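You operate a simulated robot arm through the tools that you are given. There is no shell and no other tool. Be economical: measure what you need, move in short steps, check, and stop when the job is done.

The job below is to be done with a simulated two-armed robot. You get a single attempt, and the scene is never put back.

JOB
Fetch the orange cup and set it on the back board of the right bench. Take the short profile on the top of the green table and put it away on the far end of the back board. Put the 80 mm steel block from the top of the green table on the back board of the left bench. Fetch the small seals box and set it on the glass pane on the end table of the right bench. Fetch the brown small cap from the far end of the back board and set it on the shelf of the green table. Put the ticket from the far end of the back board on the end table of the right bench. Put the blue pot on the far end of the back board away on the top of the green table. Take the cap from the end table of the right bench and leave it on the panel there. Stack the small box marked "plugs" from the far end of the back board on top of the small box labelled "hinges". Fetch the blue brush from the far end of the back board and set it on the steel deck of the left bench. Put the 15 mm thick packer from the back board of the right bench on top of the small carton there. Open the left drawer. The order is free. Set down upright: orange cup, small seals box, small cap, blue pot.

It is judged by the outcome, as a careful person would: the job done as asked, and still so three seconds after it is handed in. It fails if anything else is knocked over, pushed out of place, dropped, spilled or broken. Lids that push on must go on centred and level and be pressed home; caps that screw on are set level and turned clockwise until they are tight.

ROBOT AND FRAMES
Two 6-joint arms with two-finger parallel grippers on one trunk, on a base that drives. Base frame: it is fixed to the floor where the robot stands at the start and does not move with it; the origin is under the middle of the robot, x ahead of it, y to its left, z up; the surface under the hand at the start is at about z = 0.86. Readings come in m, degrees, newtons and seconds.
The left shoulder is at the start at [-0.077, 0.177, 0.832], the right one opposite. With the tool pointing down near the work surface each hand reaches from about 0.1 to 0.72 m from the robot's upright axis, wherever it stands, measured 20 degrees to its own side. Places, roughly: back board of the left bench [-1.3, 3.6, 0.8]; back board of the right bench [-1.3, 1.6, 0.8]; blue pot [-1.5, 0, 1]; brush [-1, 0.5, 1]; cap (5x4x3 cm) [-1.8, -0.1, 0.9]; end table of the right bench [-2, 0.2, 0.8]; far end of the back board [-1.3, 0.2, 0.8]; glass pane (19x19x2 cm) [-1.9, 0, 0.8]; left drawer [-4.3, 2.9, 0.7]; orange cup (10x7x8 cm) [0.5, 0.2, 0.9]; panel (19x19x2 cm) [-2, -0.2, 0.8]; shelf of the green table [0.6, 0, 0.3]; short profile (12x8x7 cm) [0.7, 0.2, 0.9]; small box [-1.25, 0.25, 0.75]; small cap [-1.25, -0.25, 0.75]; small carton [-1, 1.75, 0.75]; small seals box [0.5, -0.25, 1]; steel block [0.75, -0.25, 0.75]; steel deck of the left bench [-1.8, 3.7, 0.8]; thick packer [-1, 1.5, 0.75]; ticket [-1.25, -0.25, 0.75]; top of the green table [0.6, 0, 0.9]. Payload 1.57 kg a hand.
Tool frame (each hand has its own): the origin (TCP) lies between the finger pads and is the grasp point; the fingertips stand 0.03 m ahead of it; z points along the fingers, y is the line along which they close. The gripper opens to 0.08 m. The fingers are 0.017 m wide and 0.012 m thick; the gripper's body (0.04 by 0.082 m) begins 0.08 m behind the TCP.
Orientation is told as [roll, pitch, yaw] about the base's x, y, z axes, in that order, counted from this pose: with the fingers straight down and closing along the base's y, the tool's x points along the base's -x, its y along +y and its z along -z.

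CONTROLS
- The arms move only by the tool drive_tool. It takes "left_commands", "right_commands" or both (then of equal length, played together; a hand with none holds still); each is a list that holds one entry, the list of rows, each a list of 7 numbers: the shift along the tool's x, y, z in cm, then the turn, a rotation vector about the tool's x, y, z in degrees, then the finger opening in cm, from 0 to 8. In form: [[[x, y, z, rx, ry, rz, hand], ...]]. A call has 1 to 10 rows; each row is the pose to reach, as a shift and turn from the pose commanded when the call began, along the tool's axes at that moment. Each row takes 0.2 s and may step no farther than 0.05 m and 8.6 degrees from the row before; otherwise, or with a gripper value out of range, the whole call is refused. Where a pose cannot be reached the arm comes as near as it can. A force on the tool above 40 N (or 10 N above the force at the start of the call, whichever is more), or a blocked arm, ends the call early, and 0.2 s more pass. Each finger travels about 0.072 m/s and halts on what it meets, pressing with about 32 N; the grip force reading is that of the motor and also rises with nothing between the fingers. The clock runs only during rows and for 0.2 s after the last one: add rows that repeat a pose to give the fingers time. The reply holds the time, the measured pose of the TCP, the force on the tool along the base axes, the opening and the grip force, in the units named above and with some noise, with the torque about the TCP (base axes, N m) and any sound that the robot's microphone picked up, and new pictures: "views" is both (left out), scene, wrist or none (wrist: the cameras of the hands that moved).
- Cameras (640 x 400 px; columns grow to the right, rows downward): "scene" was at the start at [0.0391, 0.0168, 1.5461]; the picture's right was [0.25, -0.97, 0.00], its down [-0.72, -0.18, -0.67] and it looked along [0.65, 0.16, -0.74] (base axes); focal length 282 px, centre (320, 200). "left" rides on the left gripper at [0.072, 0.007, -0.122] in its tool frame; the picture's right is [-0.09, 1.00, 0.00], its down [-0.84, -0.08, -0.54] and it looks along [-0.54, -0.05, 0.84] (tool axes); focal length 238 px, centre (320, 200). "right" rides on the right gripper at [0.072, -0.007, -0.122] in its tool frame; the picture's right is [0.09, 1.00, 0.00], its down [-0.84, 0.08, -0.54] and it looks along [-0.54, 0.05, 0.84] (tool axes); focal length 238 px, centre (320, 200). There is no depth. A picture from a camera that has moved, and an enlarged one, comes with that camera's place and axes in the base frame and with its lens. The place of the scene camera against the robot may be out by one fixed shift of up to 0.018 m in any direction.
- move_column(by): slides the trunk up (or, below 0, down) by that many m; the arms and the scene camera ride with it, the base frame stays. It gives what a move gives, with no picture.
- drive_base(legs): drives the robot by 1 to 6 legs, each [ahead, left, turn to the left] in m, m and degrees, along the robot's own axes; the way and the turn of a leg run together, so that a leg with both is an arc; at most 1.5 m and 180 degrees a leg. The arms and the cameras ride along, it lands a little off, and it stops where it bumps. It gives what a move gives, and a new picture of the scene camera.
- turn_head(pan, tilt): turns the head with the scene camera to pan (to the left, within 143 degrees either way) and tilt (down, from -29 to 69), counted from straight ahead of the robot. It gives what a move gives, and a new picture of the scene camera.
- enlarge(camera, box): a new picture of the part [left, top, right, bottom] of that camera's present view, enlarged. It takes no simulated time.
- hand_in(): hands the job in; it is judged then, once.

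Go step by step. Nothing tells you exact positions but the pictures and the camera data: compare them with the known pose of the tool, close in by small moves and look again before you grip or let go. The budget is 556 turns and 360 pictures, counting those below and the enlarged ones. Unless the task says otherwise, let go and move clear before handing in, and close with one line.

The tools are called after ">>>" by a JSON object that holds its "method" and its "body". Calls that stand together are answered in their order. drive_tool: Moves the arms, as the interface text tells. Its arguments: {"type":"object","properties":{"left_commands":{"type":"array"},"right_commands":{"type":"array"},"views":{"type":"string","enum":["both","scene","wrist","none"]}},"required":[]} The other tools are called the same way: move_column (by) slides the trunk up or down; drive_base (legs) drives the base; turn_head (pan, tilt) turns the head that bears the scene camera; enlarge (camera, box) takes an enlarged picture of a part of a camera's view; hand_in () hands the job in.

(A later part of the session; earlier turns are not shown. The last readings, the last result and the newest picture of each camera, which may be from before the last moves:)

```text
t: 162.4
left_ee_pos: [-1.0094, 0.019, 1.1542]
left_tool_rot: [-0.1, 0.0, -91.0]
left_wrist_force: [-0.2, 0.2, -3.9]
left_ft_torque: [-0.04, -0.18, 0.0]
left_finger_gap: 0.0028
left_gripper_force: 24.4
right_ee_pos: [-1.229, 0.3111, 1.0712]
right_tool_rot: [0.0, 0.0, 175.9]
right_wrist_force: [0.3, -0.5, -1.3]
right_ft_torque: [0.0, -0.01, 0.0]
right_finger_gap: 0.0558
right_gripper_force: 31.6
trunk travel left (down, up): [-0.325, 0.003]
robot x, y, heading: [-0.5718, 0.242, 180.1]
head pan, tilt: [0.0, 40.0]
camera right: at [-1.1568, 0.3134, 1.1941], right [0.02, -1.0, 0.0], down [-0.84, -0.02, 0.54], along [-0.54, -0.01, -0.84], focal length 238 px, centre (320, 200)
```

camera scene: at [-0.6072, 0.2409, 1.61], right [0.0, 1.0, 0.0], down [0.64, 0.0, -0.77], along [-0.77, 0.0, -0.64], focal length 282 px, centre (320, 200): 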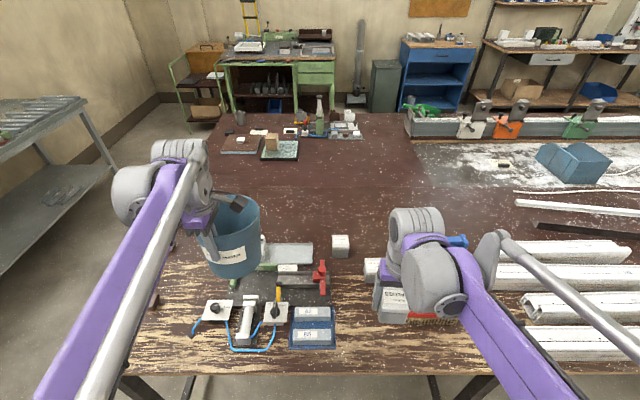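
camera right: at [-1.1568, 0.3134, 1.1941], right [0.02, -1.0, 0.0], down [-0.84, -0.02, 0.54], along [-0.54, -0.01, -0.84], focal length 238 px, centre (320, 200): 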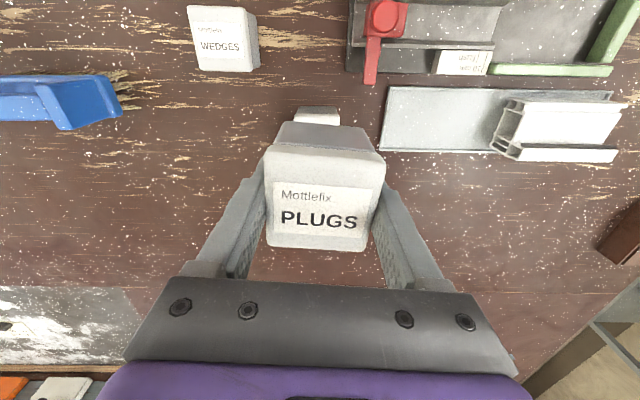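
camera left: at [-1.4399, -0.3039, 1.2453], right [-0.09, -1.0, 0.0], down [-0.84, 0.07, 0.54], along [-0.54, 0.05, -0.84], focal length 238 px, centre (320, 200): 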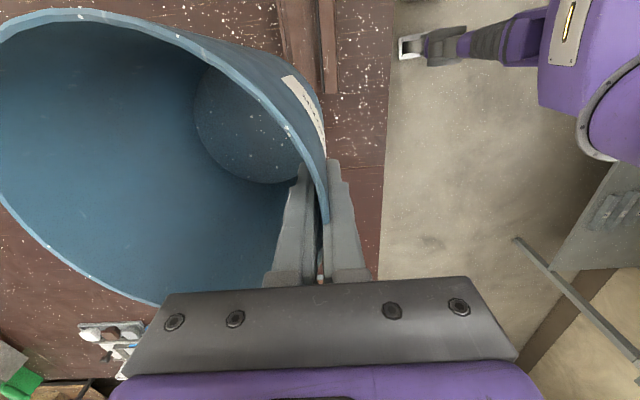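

Hinges is hidden under the held box. I shift sideways to see it clearly.

>>> {"method": "drive_tool", "body": {"right_commands": [[[-1, -4, 0, 0, 0, 0, 0], [-2, -8, 0, 0, 0, 0, 0], [-2, -10, 0, 0, 0, 0, 0]]], "views": "wrist"}}

>>> {"method": "enlarge", "body": {"camera": "right", "box": [340, 60, 500, 180]}}

```text
t: 163.2
left_ee_pos: [-1.0079, 0.0195, 1.1546]
left_tool_rot: [-0.2, -0.1, -90.9]
left_wrist_force: [-0.5, 0.1, -1.8]
left_ft_torque: [-0.03, -0.19, 0.04]
left_finger_gap: 0.003
left_gripper_force: 24.3
right_ee_pos: [-1.2405, 0.4114, 1.0719]
right_tool_rot: [0.0, 0.0, 175.9]
right_wrist_force: [0.4, 0.8, -1.3]
right_ft_torque: [0.0, 0.0, 0.02]
right_finger_gap: 0.0556
right_gripper_force: 32.3
trunk travel left (down, up): [-0.325, 0.003]
robot x, y, heading: [-0.5698, 0.2476, 179.9]
head pan, tilt: [0.0, 40.0]
camera right: at [-1.1681, 0.4135, 1.1958], right [0.02, -1.0, 0.0], down [-0.84, -0.02, 0.54], along [-0.54, -0.01, -0.84], focal length 238 px, centre (320, 200)
```

right: 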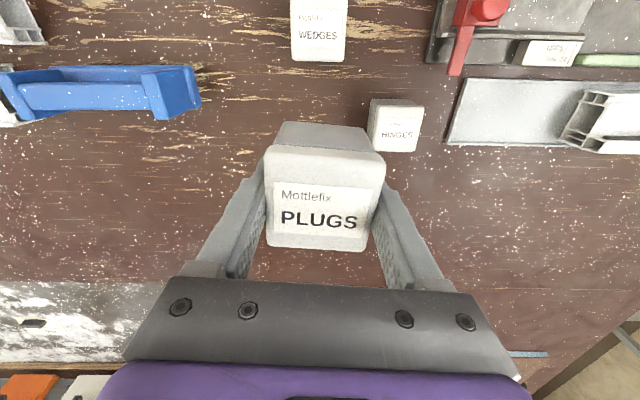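

```text
3.33 times, centred on (420, 120) of right
camera zoom: at [-1.1681, 0.4135, 1.1958], right [0.02, -1.0, 0.0], down [-0.84, -0.02, 0.54], along [-0.54, -0.01, -0.84], focal length 794 px, centre (-13, 467)
```

zoom: 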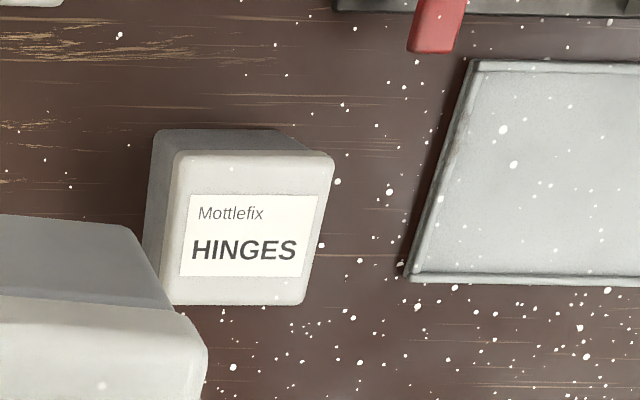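

Hinges is centred at about (-1.257, 0.311), top near z 0.887. I move over it and lower.

>>> {"method": "drive_tool", "body": {"right_commands": [[[0, 4, 0, 0, 0, -2, 0], [-0.5, 8, 0, 0, 0, -4, 0], [-0.9, 10.1, 1, 0, 0, -6, 0], [-0.9, 10.1, 5, 0, 0, -6, 0], [-0.9, 10.1, 9, 0, 0, -6, 0], [-0.9, 10.1, 12, 0, 0, -6, 0]]], "views": "both"}}

>>> {"method": "enlarge", "body": {"camera": "scene", "box": [290, 190, 410, 280]}}

```text
t: 164.6
left_ee_pos: [-1.0065, 0.0195, 1.1528]
left_tool_rot: [-0.1, 0.1, -91.0]
left_wrist_force: [-0.2, 0.5, -1.9]
left_ft_torque: [-0.05, -0.19, -0.02]
left_finger_gap: 0.0027
left_gripper_force: 23.8
right_ee_pos: [-1.2596, 0.3077, 0.9536]
right_tool_rot: [0.0, 0.1, -178.0]
right_wrist_force: [-0.1, 0.7, -3.0]
right_ft_torque: [0.0, 0.01, 0.0]
right_finger_gap: 0.0556
right_gripper_force: 32.0
right hand out of reach, approached as far as the arm can: row 3
trunk travel left (down, up): [-0.325, 0.003]
robot x, y, heading: [-0.5703, 0.2431, 179.7]
head pan, tilt: [0.0, 40.0]
camera scene: at [-0.6078, 0.2408, 1.6101], right [0.0, 1.0, 0.0], down [0.64, 0.0, -0.77], along [-0.77, 0.0, -0.64], focal length 282 px, centre (320, 200)
camera right: at [-1.1869, 0.3182, 1.0763], right [0.12, -0.99, 0.0], down [-0.83, -0.1, 0.54], along [-0.54, -0.07, -0.84], focal length 238 px, centre (320, 200)
```

scene: 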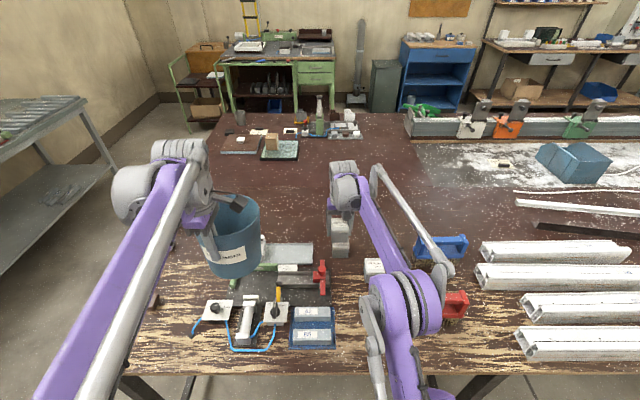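
right: 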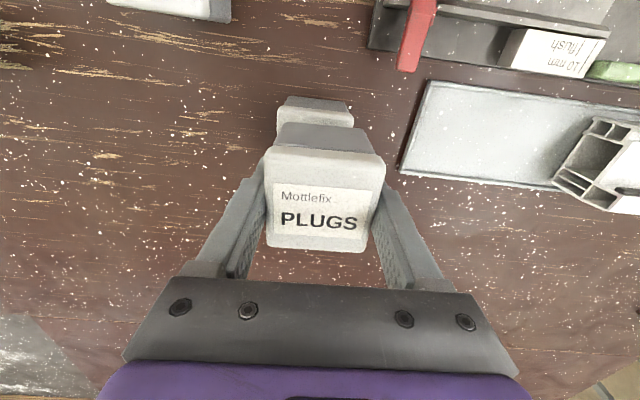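

```text
4.44 times, centred on (350, 235) of scene
camera zoom: at [-0.6078, 0.2408, 1.6101], right [0.0, 1.0, 0.0], down [0.64, 0.0, -0.77], along [-0.77, 0.0, -0.64], focal length 1255 px, centre (187, 44)
```

zoom: 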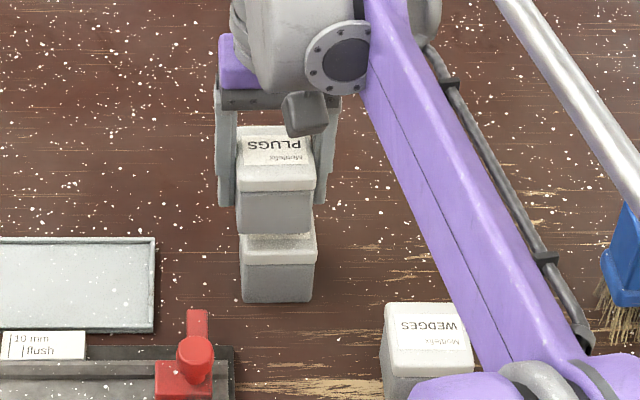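

>>> {"method": "drive_tool", "body": {"right_commands": [[[0.3, -0.35, 0.5, 0, 0, 0, 0], [0.3, -0.35, 1.2, 0, 0, 0, 0], [0.3, -0.35, 1.8, 0, 0, 0, 0], [0.3, -0.35, 2.2, 0, 0, 0, 0], [0.3, -0.35, 2.5, 0, 0, 0, 0]]], "views": "wrist"}}

>>> {"method": "enlarge", "body": {"camera": "scene", "box": [290, 190, 410, 280]}}

```text
t: 165.8
left_ee_pos: [-1.0061, 0.0175, 1.1547]
left_tool_rot: [-0.3, 0.0, -90.9]
left_wrist_force: [0.8, 0.7, -2.3]
left_ft_torque: [-0.04, -0.15, 0.02]
left_finger_gap: 0.0028
left_gripper_force: 24.0
right_ee_pos: [-1.2518, 0.313, 0.9314]
right_tool_rot: [0.0, -0.2, -178.2]
right_wrist_force: [-2.3, 0.5, 25.3]
right_ft_torque: [0.05, -0.08, 0.0]
right_finger_gap: 0.0559
right_gripper_force: 32.2
trunk travel left (down, up): [-0.325, 0.003]
robot x, y, heading: [-0.5702, 0.2433, 179.8]
head pan, tilt: [0.0, 40.0]
stopped in row 5 (right hand): the force on the tool passed its limit at 42 N (the readings are from after the stop); the commanded pose is now the measured one
camera right: at [-1.1798, 0.3224, 1.0544], right [0.12, -0.99, 0.0], down [-0.83, -0.1, 0.54], along [-0.54, -0.07, -0.84], focal length 238 px, centre (320, 200)
```

right: 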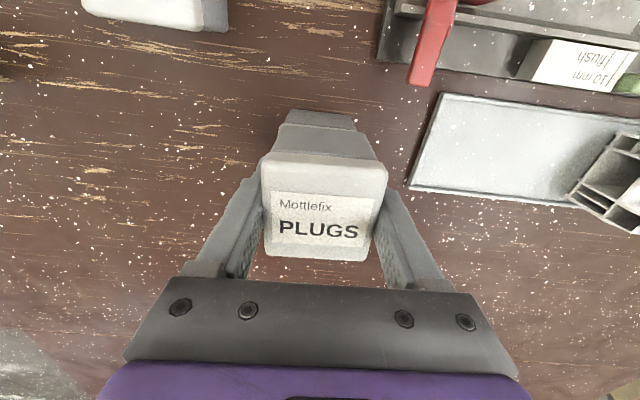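

```text
4.44 times, centred on (350, 235) of scene
camera zoom: at [-0.6055, 0.2405, 1.6102], right [0.0, 1.0, 0.0], down [0.64, 0.0, -0.77], along [-0.77, 0.0, -0.64], focal length 1255 px, centre (187, 44)
```

zoom: 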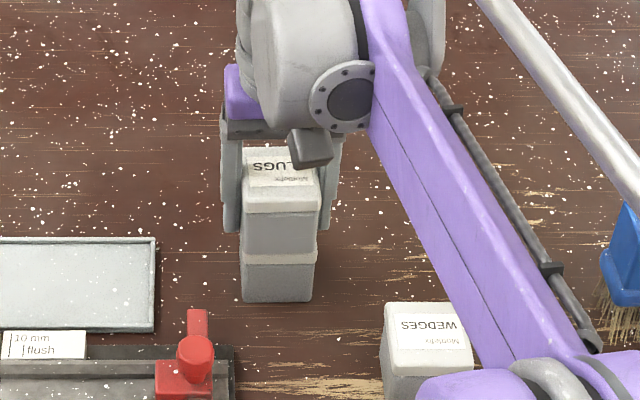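

Contact; I nudge 4 mm away from me to centre it, then release.

>>> {"method": "drive_tool", "body": {"right_commands": [[[0, 0, -0.4, 0, 0, 0, 0], [-0.4, 0, -0.4, 0, 0, 0, 0], [-0.4, 0, -0.2, 0, 0, 0, 0], [-0.4, 0, -0.05, 0, 0, 0, 0]]], "views": "none"}}

>>> {"method": "enlarge", "body": {"camera": "scene", "box": [310, 210, 380, 270]}}

```text
t: 166.8
left_ee_pos: [-1.007, 0.0197, 1.1545]
left_tool_rot: [-0.3, -0.1, -91.1]
left_wrist_force: [1.4, -0.3, -1.9]
left_ft_torque: [-0.06, -0.18, -0.03]
left_finger_gap: 0.0026
left_gripper_force: 24.0
right_ee_pos: [-1.2555, 0.3138, 0.9327]
right_tool_rot: [-0.1, -0.2, -178.2]
right_wrist_force: [1.1, 2.4, 21.7]
right_ft_torque: [0.05, -0.28, 0.09]
right_finger_gap: 0.0554
right_gripper_force: 31.8
trunk travel left (down, up): [-0.325, 0.003]
robot x, y, heading: [-0.5673, 0.2451, 179.5]
head pan, tilt: [0.0, 40.0]
```

```text
6.67 times, centred on (345, 240) of scene
camera zoom: at [-0.6052, 0.2409, 1.6105], right [0.0, 1.0, 0.0], down [0.64, 0.0, -0.77], along [-0.77, 0.0, -0.64], focal length 1883 px, centre (153, -67)
```

zoom: 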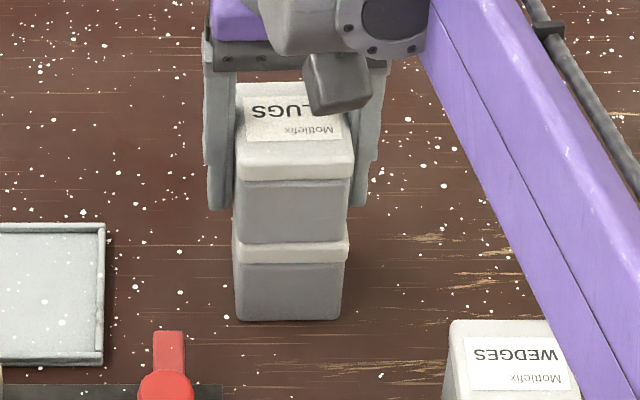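

Stack looks centred; release and rise.

>>> {"method": "drive_tool", "body": {"right_commands": [[[0, 0, -0.1, 0, 0, 0, 3], [0, 0, -0.1, 0, 0, 0, 7], [0, 0, -0.1, 0, 0, 0, 8], [0, 0, -3, 0, 0, 0, 8], [0, 0, -7, 0, 0, 0, 8], [0, 0, -11, 0, 0, 0, 8], [4, 0, -13, 0, 0, 0, 8], [8, 0, -13, 0, 0, 0, 8], [12, 0, -13, 0, 0, 0, 8]]], "views": "both"}}

```text
t: 168.8
left_ee_pos: [-1.0062, 0.0188, 1.1529]
left_tool_rot: [-0.2, -0.1, -91.1]
left_wrist_force: [-0.5, -0.4, -1.5]
left_ft_torque: [-0.05, -0.17, 0.03]
left_finger_gap: 0.0027
left_gripper_force: 24.1
right_ee_pos: [-1.1362, 0.3153, 1.0609]
right_tool_rot: [0.0, -0.1, -178.2]
right_wrist_force: [1.1, 0.6, 0.1]
right_ft_torque: [-0.01, 0.03, 0.01]
right_finger_gap: 0.0797
right_gripper_force: 0.0
trunk travel left (down, up): [-0.325, 0.003]
robot x, y, heading: [-0.5687, 0.248, 179.7]
head pan, tilt: [0.0, 40.0]
camera scene: at [-0.6066, 0.2409, 1.6102], right [0.0, 1.0, 0.0], down [0.64, 0.0, -0.77], along [-0.77, 0.0, -0.64], focal length 282 px, centre (320, 200)
camera right: at [-1.0647, 0.3249, 1.1825], right [0.12, -0.99, 0.0], down [-0.83, -0.1, 0.54], along [-0.54, -0.07, -0.84], focal length 238 px, centre (320, 200)
```

scene: 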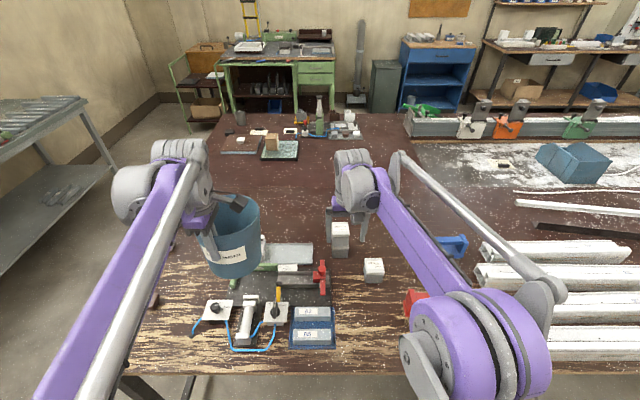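
right: 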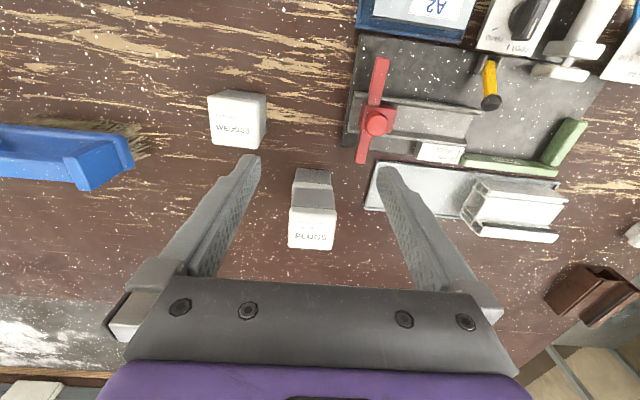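

Plugs stands on hinges. Now I go to the bench corner for the brown cap with the right hand.

>>> {"method": "drive_base", "body": {"legs": [[-0.15, 0, 0], [0, 0.66, 0]]}}

```text
t: 175.9
left_ee_pos: [-0.8627, -0.6175, 1.1553]
left_tool_rot: [-0.2, 0.0, -91.3]
left_wrist_force: [0.5, -1.6, -2.3]
left_ft_torque: [0.0, -0.13, -0.03]
left_finger_gap: 0.0028
left_gripper_force: 23.6
right_ee_pos: [-0.9911, -0.3209, 1.0589]
right_tool_rot: [0.0, 0.0, -178.5]
right_wrist_force: [0.2, 0.8, -0.6]
right_ft_torque: [-0.03, 0.01, -0.04]
right_finger_gap: 0.0799
right_gripper_force: 0.0
trunk travel left (down, up): [-0.325, 0.003]
robot x, y, heading: [-0.4255, -0.3988, 179.4]
head pan, tilt: [0.0, 40.0]
camera scene: at [-0.4624, -0.3984, 1.6102], right [0.01, 1.0, 0.0], down [0.64, -0.01, -0.77], along [-0.77, 0.01, -0.64], focal length 282 px, centre (320, 200)
```

scene: 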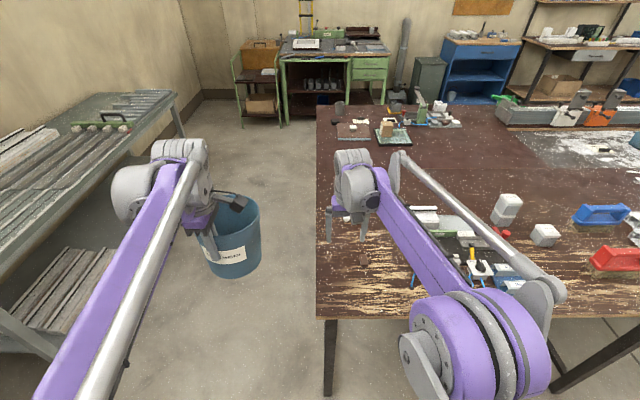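

>>> {"method": "drive_tool", "body": {"right_commands": [[[-2, -3, 1, 0, 0, 0, 8], [-4, -6, 3, 0, 0, 0, 8], [-5.2, -8.7, 5, 0, 0, 0, 8], [-5.2, -8.7, 8, 0, 0, 0, 8]]], "views": "wrist"}}

```text
t: 176.9
left_ee_pos: [-0.8636, -0.6188, 1.1535]
left_tool_rot: [-0.1, 0.0, -91.3]
left_wrist_force: [-0.2, -0.4, -1.5]
left_ft_torque: [-0.01, -0.17, -0.03]
left_finger_gap: 0.0028
left_gripper_force: 23.9
right_ee_pos: [-1.0493, -0.2366, 0.9813]
right_tool_rot: [0.0, -0.2, -178.5]
right_wrist_force: [-0.7, 0.0, 0.9]
right_ft_torque: [0.03, 0.0, -0.01]
right_finger_gap: 0.08
right_gripper_force: 0.1
trunk travel left (down, up): [-0.325, 0.003]
robot x, y, heading: [-0.4249, -0.3991, 179.3]
head pan, tilt: [0.0, 40.0]
camera right: at [-0.9768, -0.2272, 1.1039], right [0.12, -0.99, 0.0], down [-0.83, -0.1, 0.54], along [-0.54, -0.06, -0.84], focal length 238 px, centre (320, 200)
```

right: 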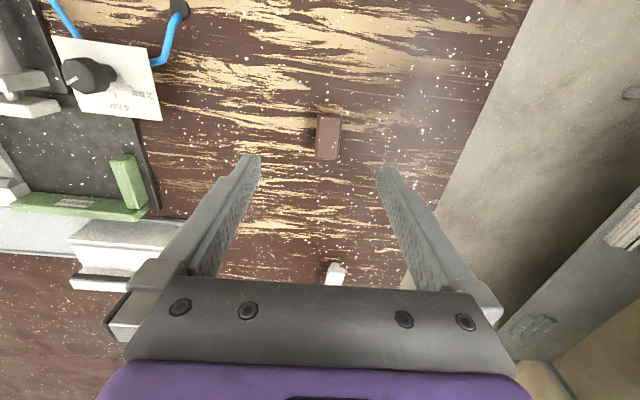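

>>> {"method": "drive_tool", "body": {"right_commands": [[[-0.5, 0.8, 3.5, 0, 0, 0, 6], [-0.5, 0.8, 7, 0, 0, 0, 5], [-0.5, 0.8, 9.5, 0, 0, 0, 5], [-0.5, 0.8, 10.4, 0, 0, 0, 5]]], "views": "wrist"}}

```text
t: 177.9
left_ee_pos: [-0.8642, -0.6168, 1.1535]
left_tool_rot: [-0.2, 0.0, -91.3]
left_wrist_force: [-0.1, 0.2, -3.0]
left_ft_torque: [-0.06, -0.16, -0.03]
left_finger_gap: 0.0025
left_gripper_force: 24.0
right_ee_pos: [-1.0498, -0.2433, 0.8751]
right_tool_rot: [0.0, -0.1, -178.5]
right_wrist_force: [0.1, -0.3, 0.6]
right_ft_torque: [0.01, 0.0, 0.03]
right_finger_gap: 0.0501
right_gripper_force: 0.0
trunk travel left (down, up): [-0.325, 0.003]
robot x, y, heading: [-0.4251, -0.393, 179.3]
head pan, tilt: [0.0, 40.0]
camera right: at [-0.9783, -0.2339, 0.9977], right [0.12, -0.99, 0.0], down [-0.83, -0.1, 0.54], along [-0.54, -0.06, -0.84], focal length 238 px, centre (320, 200)
```

right: 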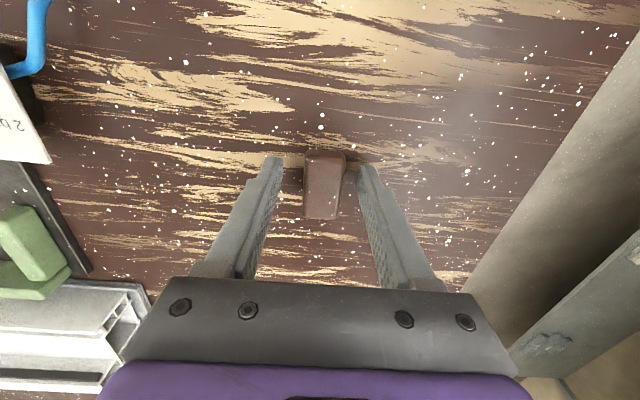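

Cap between the fingers; grip and lift slowly.

>>> {"method": "drive_tool", "body": {"right_commands": [[[0, 0, 0, 0, 0, 0, 0], [0, 0, 0, 0, 0, 0, 0], [0, 0, 0, 0, 0, 0, 0], [0, 0, -0.3, 0, 0, 0, 0], [0, 0, -0.8, 0, 0, 0, 0], [0, 0, -1.6, 0, 0, 0, 0], [0, 0, -2.8, 0, 0, 0, 0], [0, 0, -4.5, 0, 0, 0, 0], [0, 0, -8, 0, 0, 0, 0], [0, 0, -12, 0, 0, 0, 0]]], "views": "wrist"}}

```text
t: 180.1
left_ee_pos: [-0.8634, -0.6175, 1.1521]
left_tool_rot: [-0.2, 0.1, -91.4]
left_wrist_force: [-0.8, -0.1, -2.2]
left_ft_torque: [-0.02, -0.18, -0.01]
left_finger_gap: 0.0028
left_gripper_force: 24.3
right_ee_pos: [-1.0501, -0.2434, 0.9974]
right_tool_rot: [0.0, -0.1, -178.5]
right_wrist_force: [-0.2, -0.4, 0.1]
right_ft_torque: [0.0, 0.01, 0.04]
right_finger_gap: 0.023
right_gripper_force: 31.9
trunk travel left (down, up): [-0.325, 0.003]
robot x, y, heading: [-0.4241, -0.3934, 179.4]
head pan, tilt: [0.0, 40.0]
camera right: at [-0.9784, -0.2347, 1.1211], right [0.12, -0.99, 0.0], down [-0.83, -0.1, 0.54], along [-0.54, -0.06, -0.84], focal length 238 px, centre (320, 200)
```

right: 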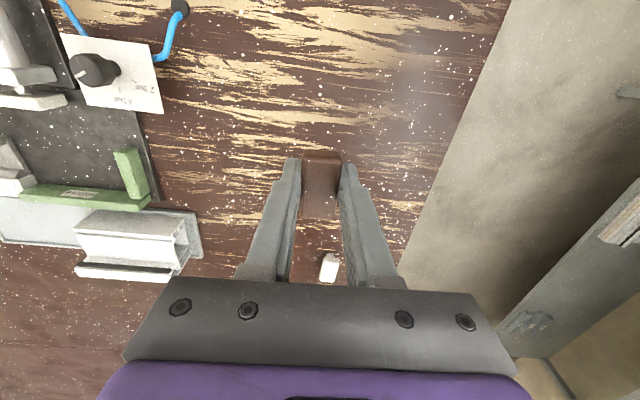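

Brown cap held. I retract and drive back to the green table.

>>> {"method": "drive_tool", "body": {"right_commands": [[[2, 0, -3, 0, 0, 0, 0], [6, 0, -6, 0, 0, 0, 0], [10, 0, -8, 0, 0, 0, 0], [14, 0, -8, 0, 0, 0, 0], [18, 0, -8, 0, 0, 0, 0], [20, 0, -8, 0, 0, 0, 0]]], "views": "none"}}

>>> {"method": "drive_base", "body": {"legs": [[-0.15, 0, 0], [0, 0, 180], [0, 0.4, 0]]}}

>>> {"method": "turn_head", "body": {"pan": 0, "tilt": 52}}

```text
t: 181.5
left_ee_pos: [-0.8638, -0.6186, 1.1522]
left_tool_rot: [-0.2, -0.1, -91.3]
left_wrist_force: [0.2, 1.0, -3.1]
left_ft_torque: [-0.03, -0.18, 0.04]
left_finger_gap: 0.0027
left_gripper_force: 24.4
right_ee_pos: [-0.8503, -0.2394, 1.0748]
right_tool_rot: [0.0, -0.2, -178.5]
right_wrist_force: [-0.3, -0.1, -0.3]
right_ft_torque: [-0.03, 0.01, -0.01]
right_finger_gap: 0.0231
right_gripper_force: 31.3
trunk travel left (down, up): [-0.325, 0.003]
robot x, y, heading: [-0.4217, -0.3995, 179.4]
head pan, tilt: [0.0, 40.0]
```

```text
t: 194.1
left_ee_pos: [0.0992, 0.2602, 1.1538]
left_tool_rot: [-0.2, -0.1, 95.2]
left_wrist_force: [0.5, 0.3, -3.2]
left_ft_torque: [-0.02, 0.15, 0.01]
left_finger_gap: 0.0028
left_gripper_force: 23.4
right_ee_pos: [0.1285, -0.1181, 1.0741]
right_tool_rot: [0.1, -0.1, 7.9]
right_wrist_force: [0.1, -0.7, -0.9]
right_ft_torque: [0.0, 0.02, 0.01]
right_finger_gap: 0.0231
right_gripper_force: 31.9
trunk travel left (down, up): [-0.325, 0.003]
robot x, y, heading: [-0.312, -0.0099, 6.1]
head pan, tilt: [0.0, 40.0]
camera scene: at [-0.2673, -0.0069, 1.6102], right [0.1, -0.99, 0.0], down [-0.64, -0.07, -0.77], along [0.76, 0.08, -0.64], focal length 282 px, centre (320, 200)
```

scene: 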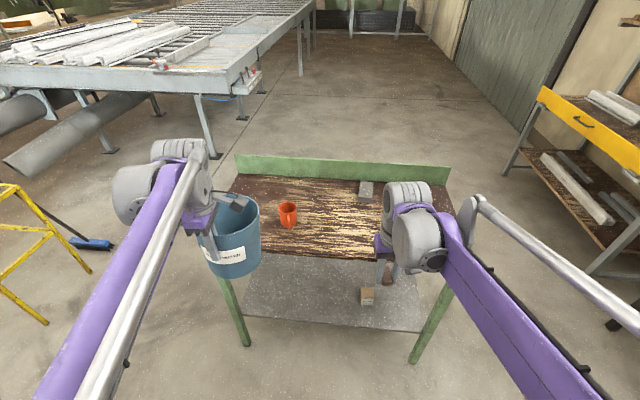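

```text
t: 194.8
left_ee_pos: [0.0982, 0.2599, 1.1541]
left_tool_rot: [-0.2, 0.0, 95.1]
left_wrist_force: [0.4, 0.2, -2.1]
left_ft_torque: [0.02, 0.19, -0.03]
left_finger_gap: 0.0026
left_gripper_force: 23.2
right_ee_pos: [0.1268, -0.1178, 1.0749]
right_tool_rot: [-0.1, -0.1, 7.9]
right_wrist_force: [0.3, 0.0, -0.2]
right_ft_torque: [0.0, 0.0, -0.01]
right_finger_gap: 0.0231
right_gripper_force: 31.8
trunk travel left (down, up): [-0.325, 0.003]
robot x, y, heading: [-0.312, -0.0094, 6.0]
head pan, tilt: [0.0, 52.0]
camera scene: at [-0.2772, -0.0078, 1.5934], right [0.1, -0.99, 0.0], down [-0.78, -0.08, -0.62], along [0.61, 0.06, -0.79], focal length 282 px, centre (320, 200)
```

scene: 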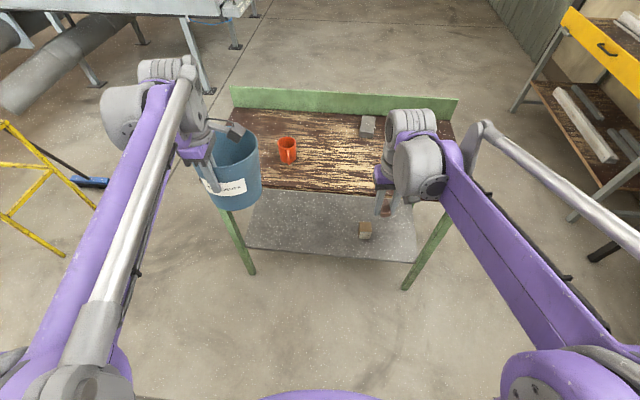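

The green table is ahead. I square up and come closer, then set the pot at the free centre.

>>> {"method": "drive_base", "body": {"legs": [[0.26, 0, -6]]}}

```text
t: 196.7
left_ee_pos: [0.3839, 0.2323, 1.1534]
left_tool_rot: [-0.2, -0.1, 89.3]
left_wrist_force: [0.0, -0.6, -3.1]
left_ft_torque: [0.04, 0.19, 0.02]
left_finger_gap: 0.0027
left_gripper_force: 23.9
right_ee_pos: [0.3754, -0.1477, 1.0736]
right_tool_rot: [-0.1, -0.2, 2.1]
right_wrist_force: [0.1, 0.1, -1.0]
right_ft_torque: [-0.03, 0.01, -0.02]
right_finger_gap: 0.0227
right_gripper_force: 32.1
trunk travel left (down, up): [-0.325, 0.003]
robot x, y, heading: [-0.0527, 0.0057, 0.3]
head pan, tilt: [0.0, 52.0]
camera scene: at [-0.0166, 0.0027, 1.5931], right [0.0, -1.0, 0.0], down [-0.79, 0.0, -0.62], along [0.62, 0.0, -0.79], focal length 282 px, centre (320, 200)
```

scene: 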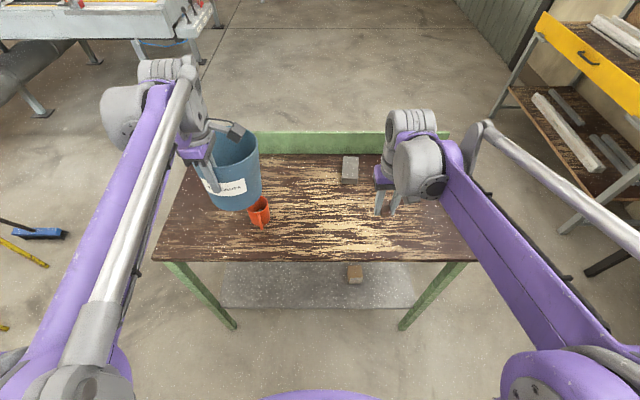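

>>> {"method": "drive_tool", "body": {"right_commands": [[[1, -4, 0, 0, 0, 0, 0], [2, -8, 0, 0, 0, 0, 0], [3, -12, 0, 0, 0, 0, 0], [4, -14, 0, 0, 0, 0, 0], [4, -14, 0, 0, 0, 0, 0], [4, -14, 0, 0, 0, 0, 0], [4, -14, 0, 0, 0, 0, 0], [4, -14, 0, 0, 0, 0, 0], [4, -14, 0, 0, 0, 0, 0]]], "left_commands": [[[0, 0, 0, 0, 0, 0, 0], [2, 0, 0, 0, 0, 0, 0], [4, 0, 0, 0, 0, 0, 0], [7, 0, 0, 0, 0, 0, 0], [10, 0, 0, 0, 0, 0, 0], [13.5, 0, 0, 0, 0, 0, 0], [17, -0.5, 0, 0, 0, 0, 0], [20.5, -0.8, 0, 0, 0, 0, 0], [23.5, -0.8, 0, 0, 0, 0, 0]]], "views": "both"}}

```text
t: 198.7
left_ee_pos: [0.3908, -0.0048, 1.1539]
left_tool_rot: [-0.2, -0.1, 89.4]
left_wrist_force: [-0.5, -0.1, -3.3]
left_ft_torque: [0.04, 0.16, 0.07]
left_finger_gap: 0.0029
left_gripper_force: 23.6
right_ee_pos: [0.339, -0.2875, 1.0743]
right_tool_rot: [0.1, -0.2, 2.1]
right_wrist_force: [-0.6, -0.2, 0.3]
right_ft_torque: [0.0, 0.03, -0.03]
right_finger_gap: 0.023
right_gripper_force: 31.9
trunk travel left (down, up): [-0.325, 0.003]
robot x, y, heading: [-0.0511, 0.0023, 0.1]
head pan, tilt: [0.0, 52.0]
camera scene: at [-0.0158, 0.0016, 1.5933], right [0.0, -1.0, 0.0], down [-0.79, 0.0, -0.62], along [0.62, 0.0, -0.79], focal length 282 px, centre (320, 200)
camera right: at [0.2679, -0.296, 1.1956], right [-0.13, 0.99, 0.0], down [0.83, 0.11, 0.54], along [0.54, 0.07, -0.84], focal length 238 px, centre (320, 200)
camera left: at [0.3811, -0.0771, 1.2766], right [-0.99, 0.1, 0.0], down [0.09, 0.83, 0.54], along [0.06, 0.54, -0.84], focal length 238 px, centre (320, 200)
```

scene: 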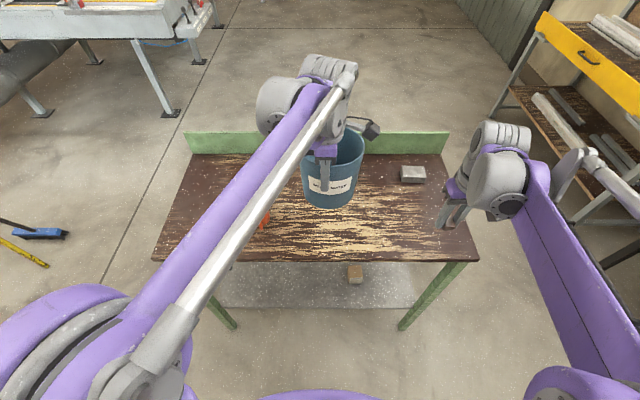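
right: 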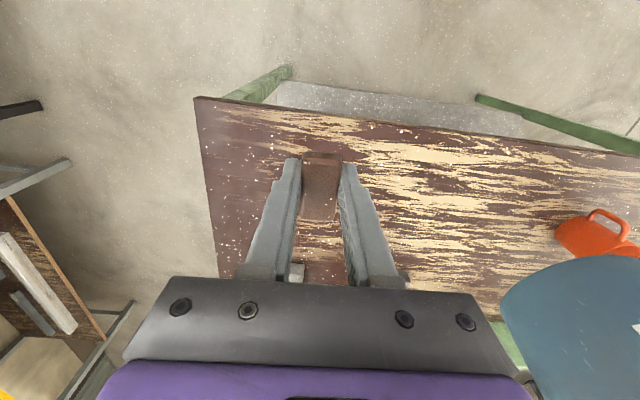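
left: 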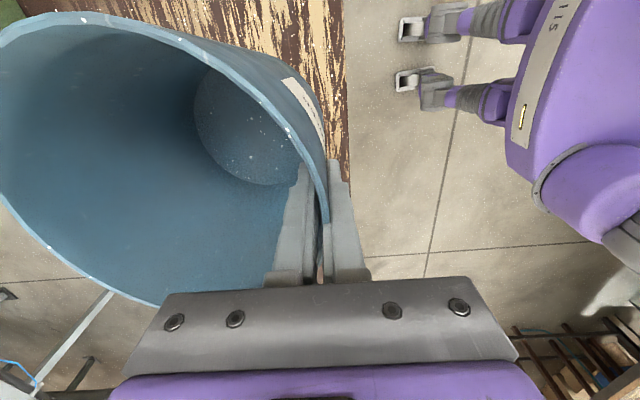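

>>> {"method": "drive_tool", "body": {"left_commands": [[[0, 0, 2, 0, 0, 0, 0], [0, 0, 5, 0, 0, 0, 0], [0, 0, 8, 0, 0, 0, 0], [0, 0, 11, 0, 0, 0, 0], [0, 0, 14, 0, 0, 0, 0], [0, 0, 16, 0, 0, 0, 0], [0, 0, 17.3, 0, 0, 0, 0], [0, 0, 17.8, 0, 0, 0, 0], [0, 0, 18.1, 0, 0, 0, 0], [0, 0, 18.4, 0, 0, 0, 0]]], "views": "scene"}}

```text
t: 200.9
left_ee_pos: [0.388, -0.003, 0.9704]
left_tool_rot: [-0.3, 0.0, 89.3]
left_wrist_force: [-9.6, 3.5, 22.9]
left_ft_torque: [-0.66, -1.83, 0.0]
left_finger_gap: 0.0057
left_gripper_force: 25.8
right_ee_pos: [0.3369, -0.2866, 1.0751]
right_tool_rot: [0.1, -0.2, 2.2]
right_wrist_force: [0.3, 0.1, -0.2]
right_ft_torque: [-0.04, 0.0, 0.04]
right_finger_gap: 0.0232
right_gripper_force: 32.3
trunk travel left (down, up): [-0.325, 0.003]
robot x, y, heading: [-0.0526, 0.0036, 0.1]
head pan, tilt: [0.0, 52.0]
camera scene: at [-0.02, 0.0034, 1.5935], right [0.0, -1.0, 0.0], down [-0.79, 0.0, -0.62], along [0.62, 0.0, -0.79], focal length 282 px, centre (320, 200)
```

scene: 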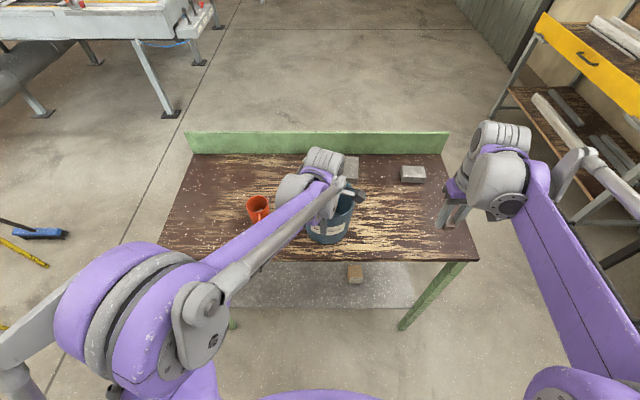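

Contact with the table. I ease up slightly and check before opening.

>>> {"method": "drive_tool", "body": {"left_commands": [[[0, 0, -0.15, 0, 0, 0, 0], [0, 0, -0.25, 0, 0, 0, 0]]], "views": "wrist"}}

```text
t: 201.5
left_ee_pos: [0.3904, -0.003, 0.9735]
left_tool_rot: [-0.3, 0.0, 89.3]
left_wrist_force: [-6.4, 3.1, 19.3]
left_ft_torque: [-0.43, -1.75, 0.08]
left_finger_gap: 0.0047
left_gripper_force: 25.2
right_ee_pos: [0.3397, -0.2873, 1.0741]
right_tool_rot: [0.1, -0.2, 2.1]
right_wrist_force: [-0.2, -0.6, 0.7]
right_ft_torque: [0.03, -0.03, -0.02]
right_finger_gap: 0.0232
right_gripper_force: 32.2
trunk travel left (down, up): [-0.325, 0.003]
robot x, y, heading: [-0.0489, 0.003, 0.0]
head pan, tilt: [0.0, 52.0]
camera left: at [0.3816, -0.075, 1.0955], right [-0.99, 0.1, -0.01], down [0.09, 0.84, 0.54], along [0.06, 0.54, -0.84], focal length 238 px, centre (320, 200)
```

left: 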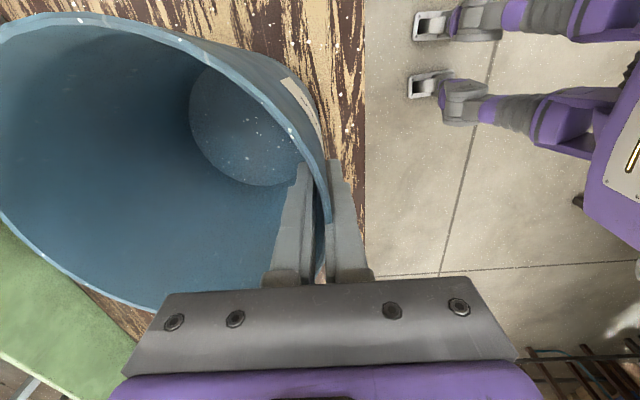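

>>> {"method": "drive_tool", "body": {"left_commands": [[[0, 0, -0.2, 0, 0, 0, 0], [0, 0, -0.4, 0, 0, 0, 0], [0, 0, -0.5, 0, 0, 0, 0]]], "views": "none"}}

```text
t: 202.3
left_ee_pos: [0.3916, -0.0034, 0.9757]
left_tool_rot: [-0.1, -0.1, 89.2]
left_wrist_force: [1.2, 0.2, 3.6]
left_ft_torque: [0.0, -0.79, 0.05]
left_finger_gap: 0.0029
left_gripper_force: 24.3
right_ee_pos: [0.3392, -0.2866, 1.073]
right_tool_rot: [0.0, -0.1, 2.1]
right_wrist_force: [0.5, 0.5, 0.2]
right_ft_torque: [-0.01, 0.01, -0.01]
right_finger_gap: 0.0228
right_gripper_force: 32.0
trunk travel left (down, up): [-0.325, 0.003]
robot x, y, heading: [-0.0498, 0.0055, 0.2]
head pan, tilt: [0.0, 52.0]
```

>>> {"method": "drive_tool", "body": {"left_commands": [[[0, 0, -0.1, 0, 0, 0, 0], [0, 0, -0.1, 0, 0, 0, 1], [0, 0, -0.1, 0, 0, 0, 3], [0, 0, -0.1, 0, 0, 0, 5], [0, 0, -0.1, 0, 0, 0, 5], [0, 0, -4, 0, 0, 0, 5], [0, 0, -9, 0, 0, 0, 5], [0, 0, -13, 0, 0, 0, 5]]], "views": "wrist"}}

```text
t: 204.1
left_ee_pos: [0.389, -0.0019, 1.1112]
left_tool_rot: [-0.2, -0.2, 89.3]
left_wrist_force: [-0.5, -0.3, -0.1]
left_ft_torque: [-0.04, 0.0, 0.02]
left_finger_gap: 0.05
left_gripper_force: 0.0
right_ee_pos: [0.3398, -0.2869, 1.0737]
right_tool_rot: [0.0, -0.1, 2.1]
right_wrist_force: [0.3, -0.3, -0.3]
right_ft_torque: [0.01, -0.01, -0.01]
right_finger_gap: 0.0231
right_gripper_force: 32.7
trunk travel left (down, up): [-0.325, 0.003]
robot x, y, heading: [-0.0501, 0.0058, 0.1]
head pan, tilt: [0.0, 52.0]
camera left: at [0.3817, -0.0745, 1.2331], right [-0.99, 0.1, 0.0], down [0.09, 0.84, 0.54], along [0.06, 0.54, -0.84], focal length 238 px, centre (320, 200)
```

left: 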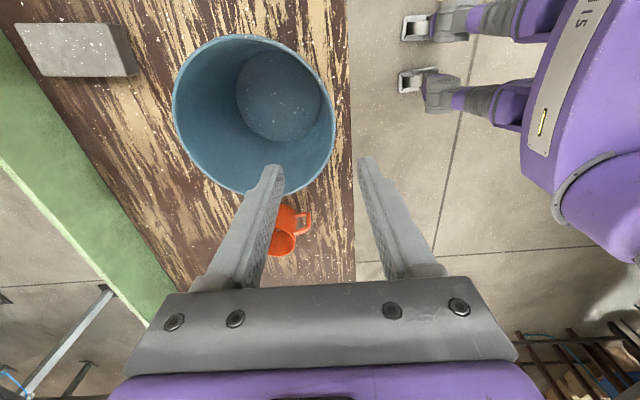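

The pot stands upright. For the shelf I retract both hands, back off, and lower the trunk.

>>> {"method": "drive_tool", "body": {"left_commands": [[[0, 4, -1, 0, 0, 0, 6], [-3, 8, -1, 0, 0, 0, 6], [-6, 12, -1, 0, 0, 0, 6], [-9, 15, -1, 0, 0, 0, 6], [-13, 17, -1, 0, 0, 0, 6], [-16, 18, -1, 0, 0, 0, 6]]], "right_commands": [[[2, 0, 0, 0, 0, 0, 0], [4, 0, 0, 0, 0, 0, 0], [6, 0, 0, 0, 0, 0, 0], [8, 0, 0, 0, 0, 0, 0], [10, 0, 0, 0, 0, 0, 0], [10, 0, 0, 0, 0, 2, 0]]], "views": "none"}}

>>> {"method": "drive_base", "body": {"legs": [[-0.12, 0, 0]]}}

>>> {"method": "move_column", "body": {"by": -0.32}}

>>> {"method": "turn_head", "body": {"pan": -15, "tilt": 40}}

```text
t: 205.5
left_ee_pos: [0.2152, 0.1597, 1.1196]
left_tool_rot: [-0.3, -0.1, 89.3]
left_wrist_force: [0.6, 0.2, -0.7]
left_ft_torque: [0.04, 0.01, 0.0]
left_finger_gap: 0.0598
left_gripper_force: 0.0
right_ee_pos: [0.2404, -0.2912, 1.0733]
right_tool_rot: [0.0, 0.0, 0.1]
right_wrist_force: [-0.6, -0.2, -0.6]
right_ft_torque: [-0.04, 0.0, 0.0]
right_finger_gap: 0.023
right_gripper_force: 31.9
trunk travel left (down, up): [-0.325, 0.003]
robot x, y, heading: [-0.0511, 0.0034, 0.2]
head pan, tilt: [0.0, 52.0]
```

```text
t: 206.7
left_ee_pos: [0.1019, 0.1584, 1.1195]
left_tool_rot: [-0.2, -0.1, 89.3]
left_wrist_force: [0.4, -0.3, 0.6]
left_ft_torque: [0.01, 0.0, 0.0]
left_finger_gap: 0.0601
left_gripper_force: 0.0
right_ee_pos: [0.1256, -0.2927, 1.0744]
right_tool_rot: [-0.1, -0.1, 0.2]
right_wrist_force: [0.5, 0.1, 0.0]
right_ft_torque: [0.0, 0.0, -0.02]
right_finger_gap: 0.0232
right_gripper_force: 31.9
trunk travel left (down, up): [-0.325, 0.003]
robot x, y, heading: [-0.1677, 0.0069, 0.1]
head pan, tilt: [0.0, 52.0]
camera scene: at [-0.131, 0.0024, 1.5936], right [0.0, -1.0, 0.0], down [-0.79, 0.0, -0.61], along [0.61, 0.0, -0.79], focal length 282 px, centre (320, 200)
```

scene: 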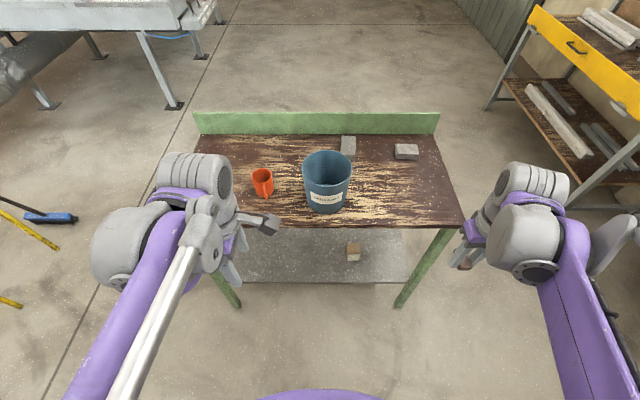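

```text
t: 209.9
left_ee_pos: [0.0996, 0.1589, 0.7997]
left_tool_rot: [-0.1, 0.0, 89.3]
left_wrist_force: [-0.7, 0.0, -0.6]
left_ft_torque: [-0.01, 0.0, 0.01]
left_finger_gap: 0.0598
left_gripper_force: 0.1
right_ee_pos: [0.1252, -0.2919, 0.7541]
right_tool_rot: [0.0, -0.1, 0.1]
right_wrist_force: [0.7, -0.6, -0.1]
right_ft_torque: [0.02, 0.03, 0.0]
right_finger_gap: 0.0233
right_gripper_force: 32.1
trunk travel left (down, up): [-0.005, 0.323]
robot x, y, heading: [-0.1681, 0.0024, 0.2]
head pan, tilt: [0.0, 52.0]
```

```text
t: 210.6
left_ee_pos: [0.1008, 0.158, 0.7999]
left_tool_rot: [-0.2, -0.1, 89.3]
left_wrist_force: [-0.1, -0.3, -0.6]
left_ft_torque: [0.03, -0.03, -0.05]
left_finger_gap: 0.0599
left_gripper_force: 0.0
right_ee_pos: [0.1233, -0.2932, 0.7532]
right_tool_rot: [0.1, -0.1, -0.1]
right_wrist_force: [0.1, -1.3, -0.1]
right_ft_torque: [0.03, -0.03, -0.01]
right_finger_gap: 0.0229
right_gripper_force: 31.8
trunk travel left (down, up): [-0.005, 0.323]
robot x, y, heading: [-0.1649, 0.0035, 0.1]
head pan, tilt: [-15.0, 40.0]
camera scene: at [-0.0726, -0.0195, 1.2825], right [-0.26, -0.97, 0.0], down [-0.62, 0.17, -0.77], along [0.74, -0.2, -0.64], focal length 282 px, centre (320, 200)
```

scene: 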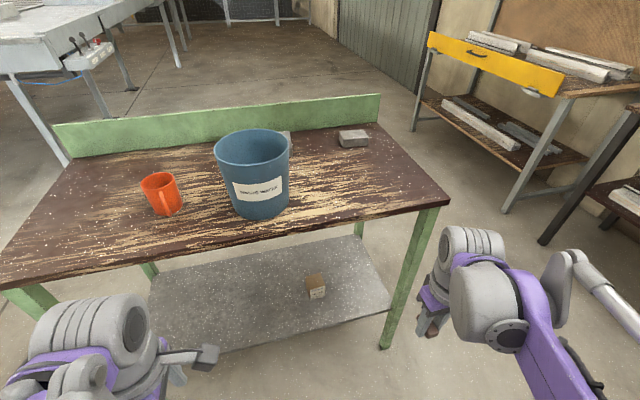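

>>> {"method": "drive_tool", "body": {"right_commands": [[[-1, 0, 4.5, 0, 0, 0, 0], [-2, 0, 9, 0, 0, 0, 0], [-3, 0, 13, 0, 0, 0, 0], [-4, 0, 17.5, 0, 0, 0, 0], [-4, 0, 22, 0, 0, 0, 0], [-4, 0, 26.5, 0, 0, 0, 0], [-4, 0, 31, 0, 0, 0, 0]]], "views": "both"}}

```text
t: 212.2
left_ee_pos: [0.1005, 0.1581, 0.8007]
left_tool_rot: [-0.1, -0.1, 89.3]
left_wrist_force: [-0.5, 0.0, -0.4]
left_ft_torque: [0.01, 0.0, -0.01]
left_finger_gap: 0.0599
left_gripper_force: 0.1
right_ee_pos: [0.1646, -0.2905, 0.4416]
right_tool_rot: [0.0, -0.2, 0.2]
right_wrist_force: [1.5, 0.0, 0.4]
right_ft_torque: [0.0, 0.0, 0.02]
right_finger_gap: 0.023
right_gripper_force: 32.2
trunk travel left (down, up): [-0.005, 0.323]
robot x, y, heading: [-0.1614, 0.0051, 0.1]
head pan, tilt: [-15.0, 40.0]
camera scene: at [-0.0721, -0.0198, 1.2825], right [-0.26, -0.97, 0.0], down [-0.62, 0.17, -0.77], along [0.74, -0.2, -0.64], focal length 282 px, centre (320, 200)
camera right: at [0.0924, -0.2974, 0.5633], right [-0.09, 1.0, 0.0], down [0.84, 0.08, 0.54], along [0.54, 0.05, -0.84], focal length 238 px, centre (320, 200)
```

scene: 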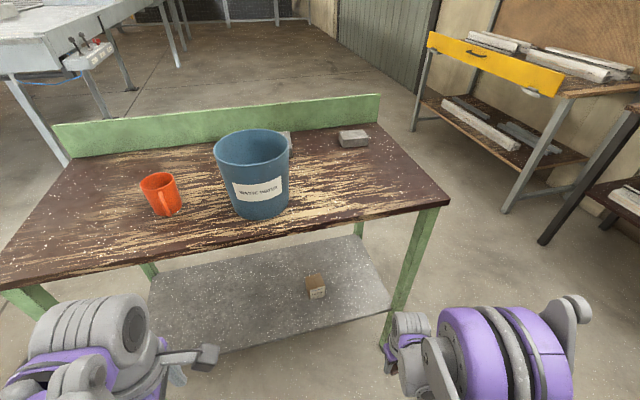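
right: 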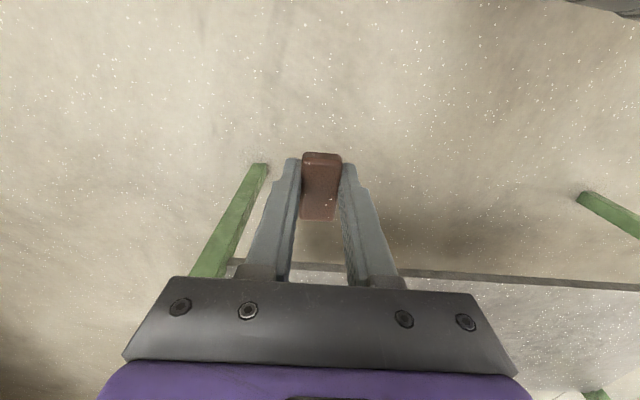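

>>> {"method": "drive_tool", "body": {"right_commands": [[[-3, 3.5, 0, 0, 0, 0, 0], [-7, 3.5, 0, 0, 0, 0, 0], [-11, 3.5, 1, 0, 0, 0, 0], [-15, 3.5, 2, 0, 0, 0, 0], [-18, 3.5, 2, 0, 0, 0, 0]]], "views": "both"}}

```text
t: 213.4
left_ee_pos: [0.0993, 0.1571, 0.7998]
left_tool_rot: [-0.2, -0.1, 89.2]
left_wrist_force: [-0.4, -0.6, -0.4]
left_ft_torque: [0.0, -0.02, -0.01]
left_finger_gap: 0.0601
left_gripper_force: 0.1
right_ee_pos: [0.3409, -0.2537, 0.4232]
right_tool_rot: [0.0, -0.1, 0.1]
right_wrist_force: [-0.6, -0.3, -0.4]
right_ft_torque: [0.02, -0.02, 0.02]
right_finger_gap: 0.023
right_gripper_force: 32.1
trunk travel left (down, up): [-0.005, 0.323]
robot x, y, heading: [-0.1675, 0.0059, -0.0]
head pan, tilt: [-15.0, 40.0]
camera scene: at [-0.0724, -0.0196, 1.2826], right [-0.26, -0.97, 0.0], down [-0.62, 0.17, -0.77], along [0.74, -0.2, -0.64], focal length 282 px, centre (320, 200)
camera right: at [0.2687, -0.2598, 0.5462], right [-0.09, 1.0, 0.0], down [0.84, 0.08, 0.54], along [0.54, 0.05, -0.84], focal length 238 px, centre (320, 200)
```

scene: 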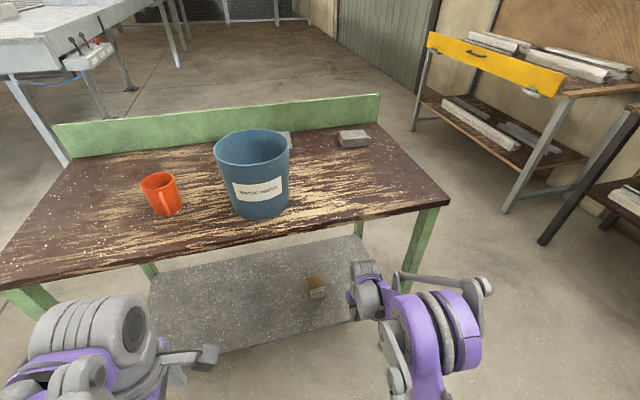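
right: 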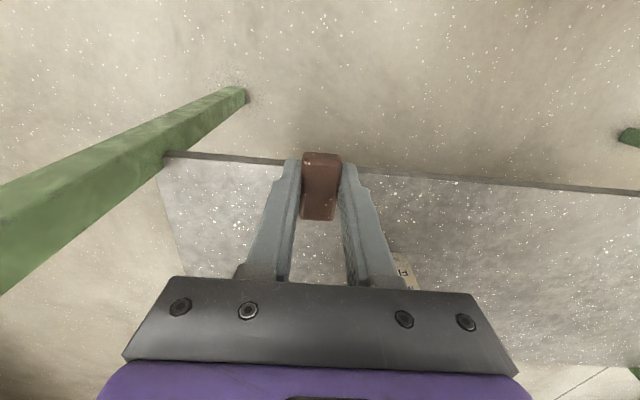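

>>> {"method": "drive_tool", "body": {"right_commands": [[[-3, 0, 0, 0, 0, 0, 0], [-6, 0, 0, 0, 0, 0, 0], [-9, 0, 0, 0, 0, 0, 0], [-12, 0, 0, 0, 0, 0, 0], [-12, 0, 3, 0, 0, 0, 0]]], "views": "both"}}

```text
t: 214.6
left_ee_pos: [0.0999, 0.1576, 0.7999]
left_tool_rot: [-0.2, 0.0, 89.2]
left_wrist_force: [1.1, -0.6, 0.4]
left_ft_torque: [0.0, -0.01, -0.01]
left_finger_gap: 0.0601
left_gripper_force: 0.1
right_ee_pos: [0.4623, -0.2546, 0.3945]
right_tool_rot: [0.0, -0.1, 0.1]
right_wrist_force: [0.2, 0.0, -0.2]
right_ft_torque: [-0.02, 0.0, 0.0]
right_finger_gap: 0.023
right_gripper_force: 32.4
trunk travel left (down, up): [-0.005, 0.323]
robot x, y, heading: [-0.1676, 0.0063, -0.1]
head pan, tilt: [-15.0, 40.0]
camera scene: at [-0.0724, -0.0196, 1.2826], right [-0.26, -0.97, 0.0], down [-0.62, 0.17, -0.77], along [0.74, -0.2, -0.64], focal length 282 px, centre (320, 200)
camera right: at [0.3904, -0.2608, 0.5162], right [-0.09, 1.0, 0.0], down [0.84, 0.08, 0.54], along [0.54, 0.05, -0.84], focal length 238 px, centre (320, 200)
```

scene: 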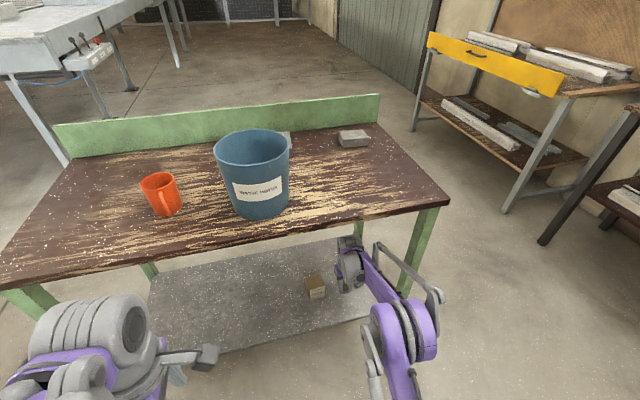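
right: 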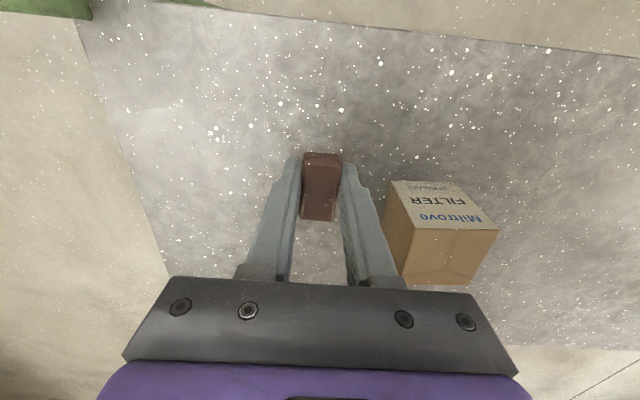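

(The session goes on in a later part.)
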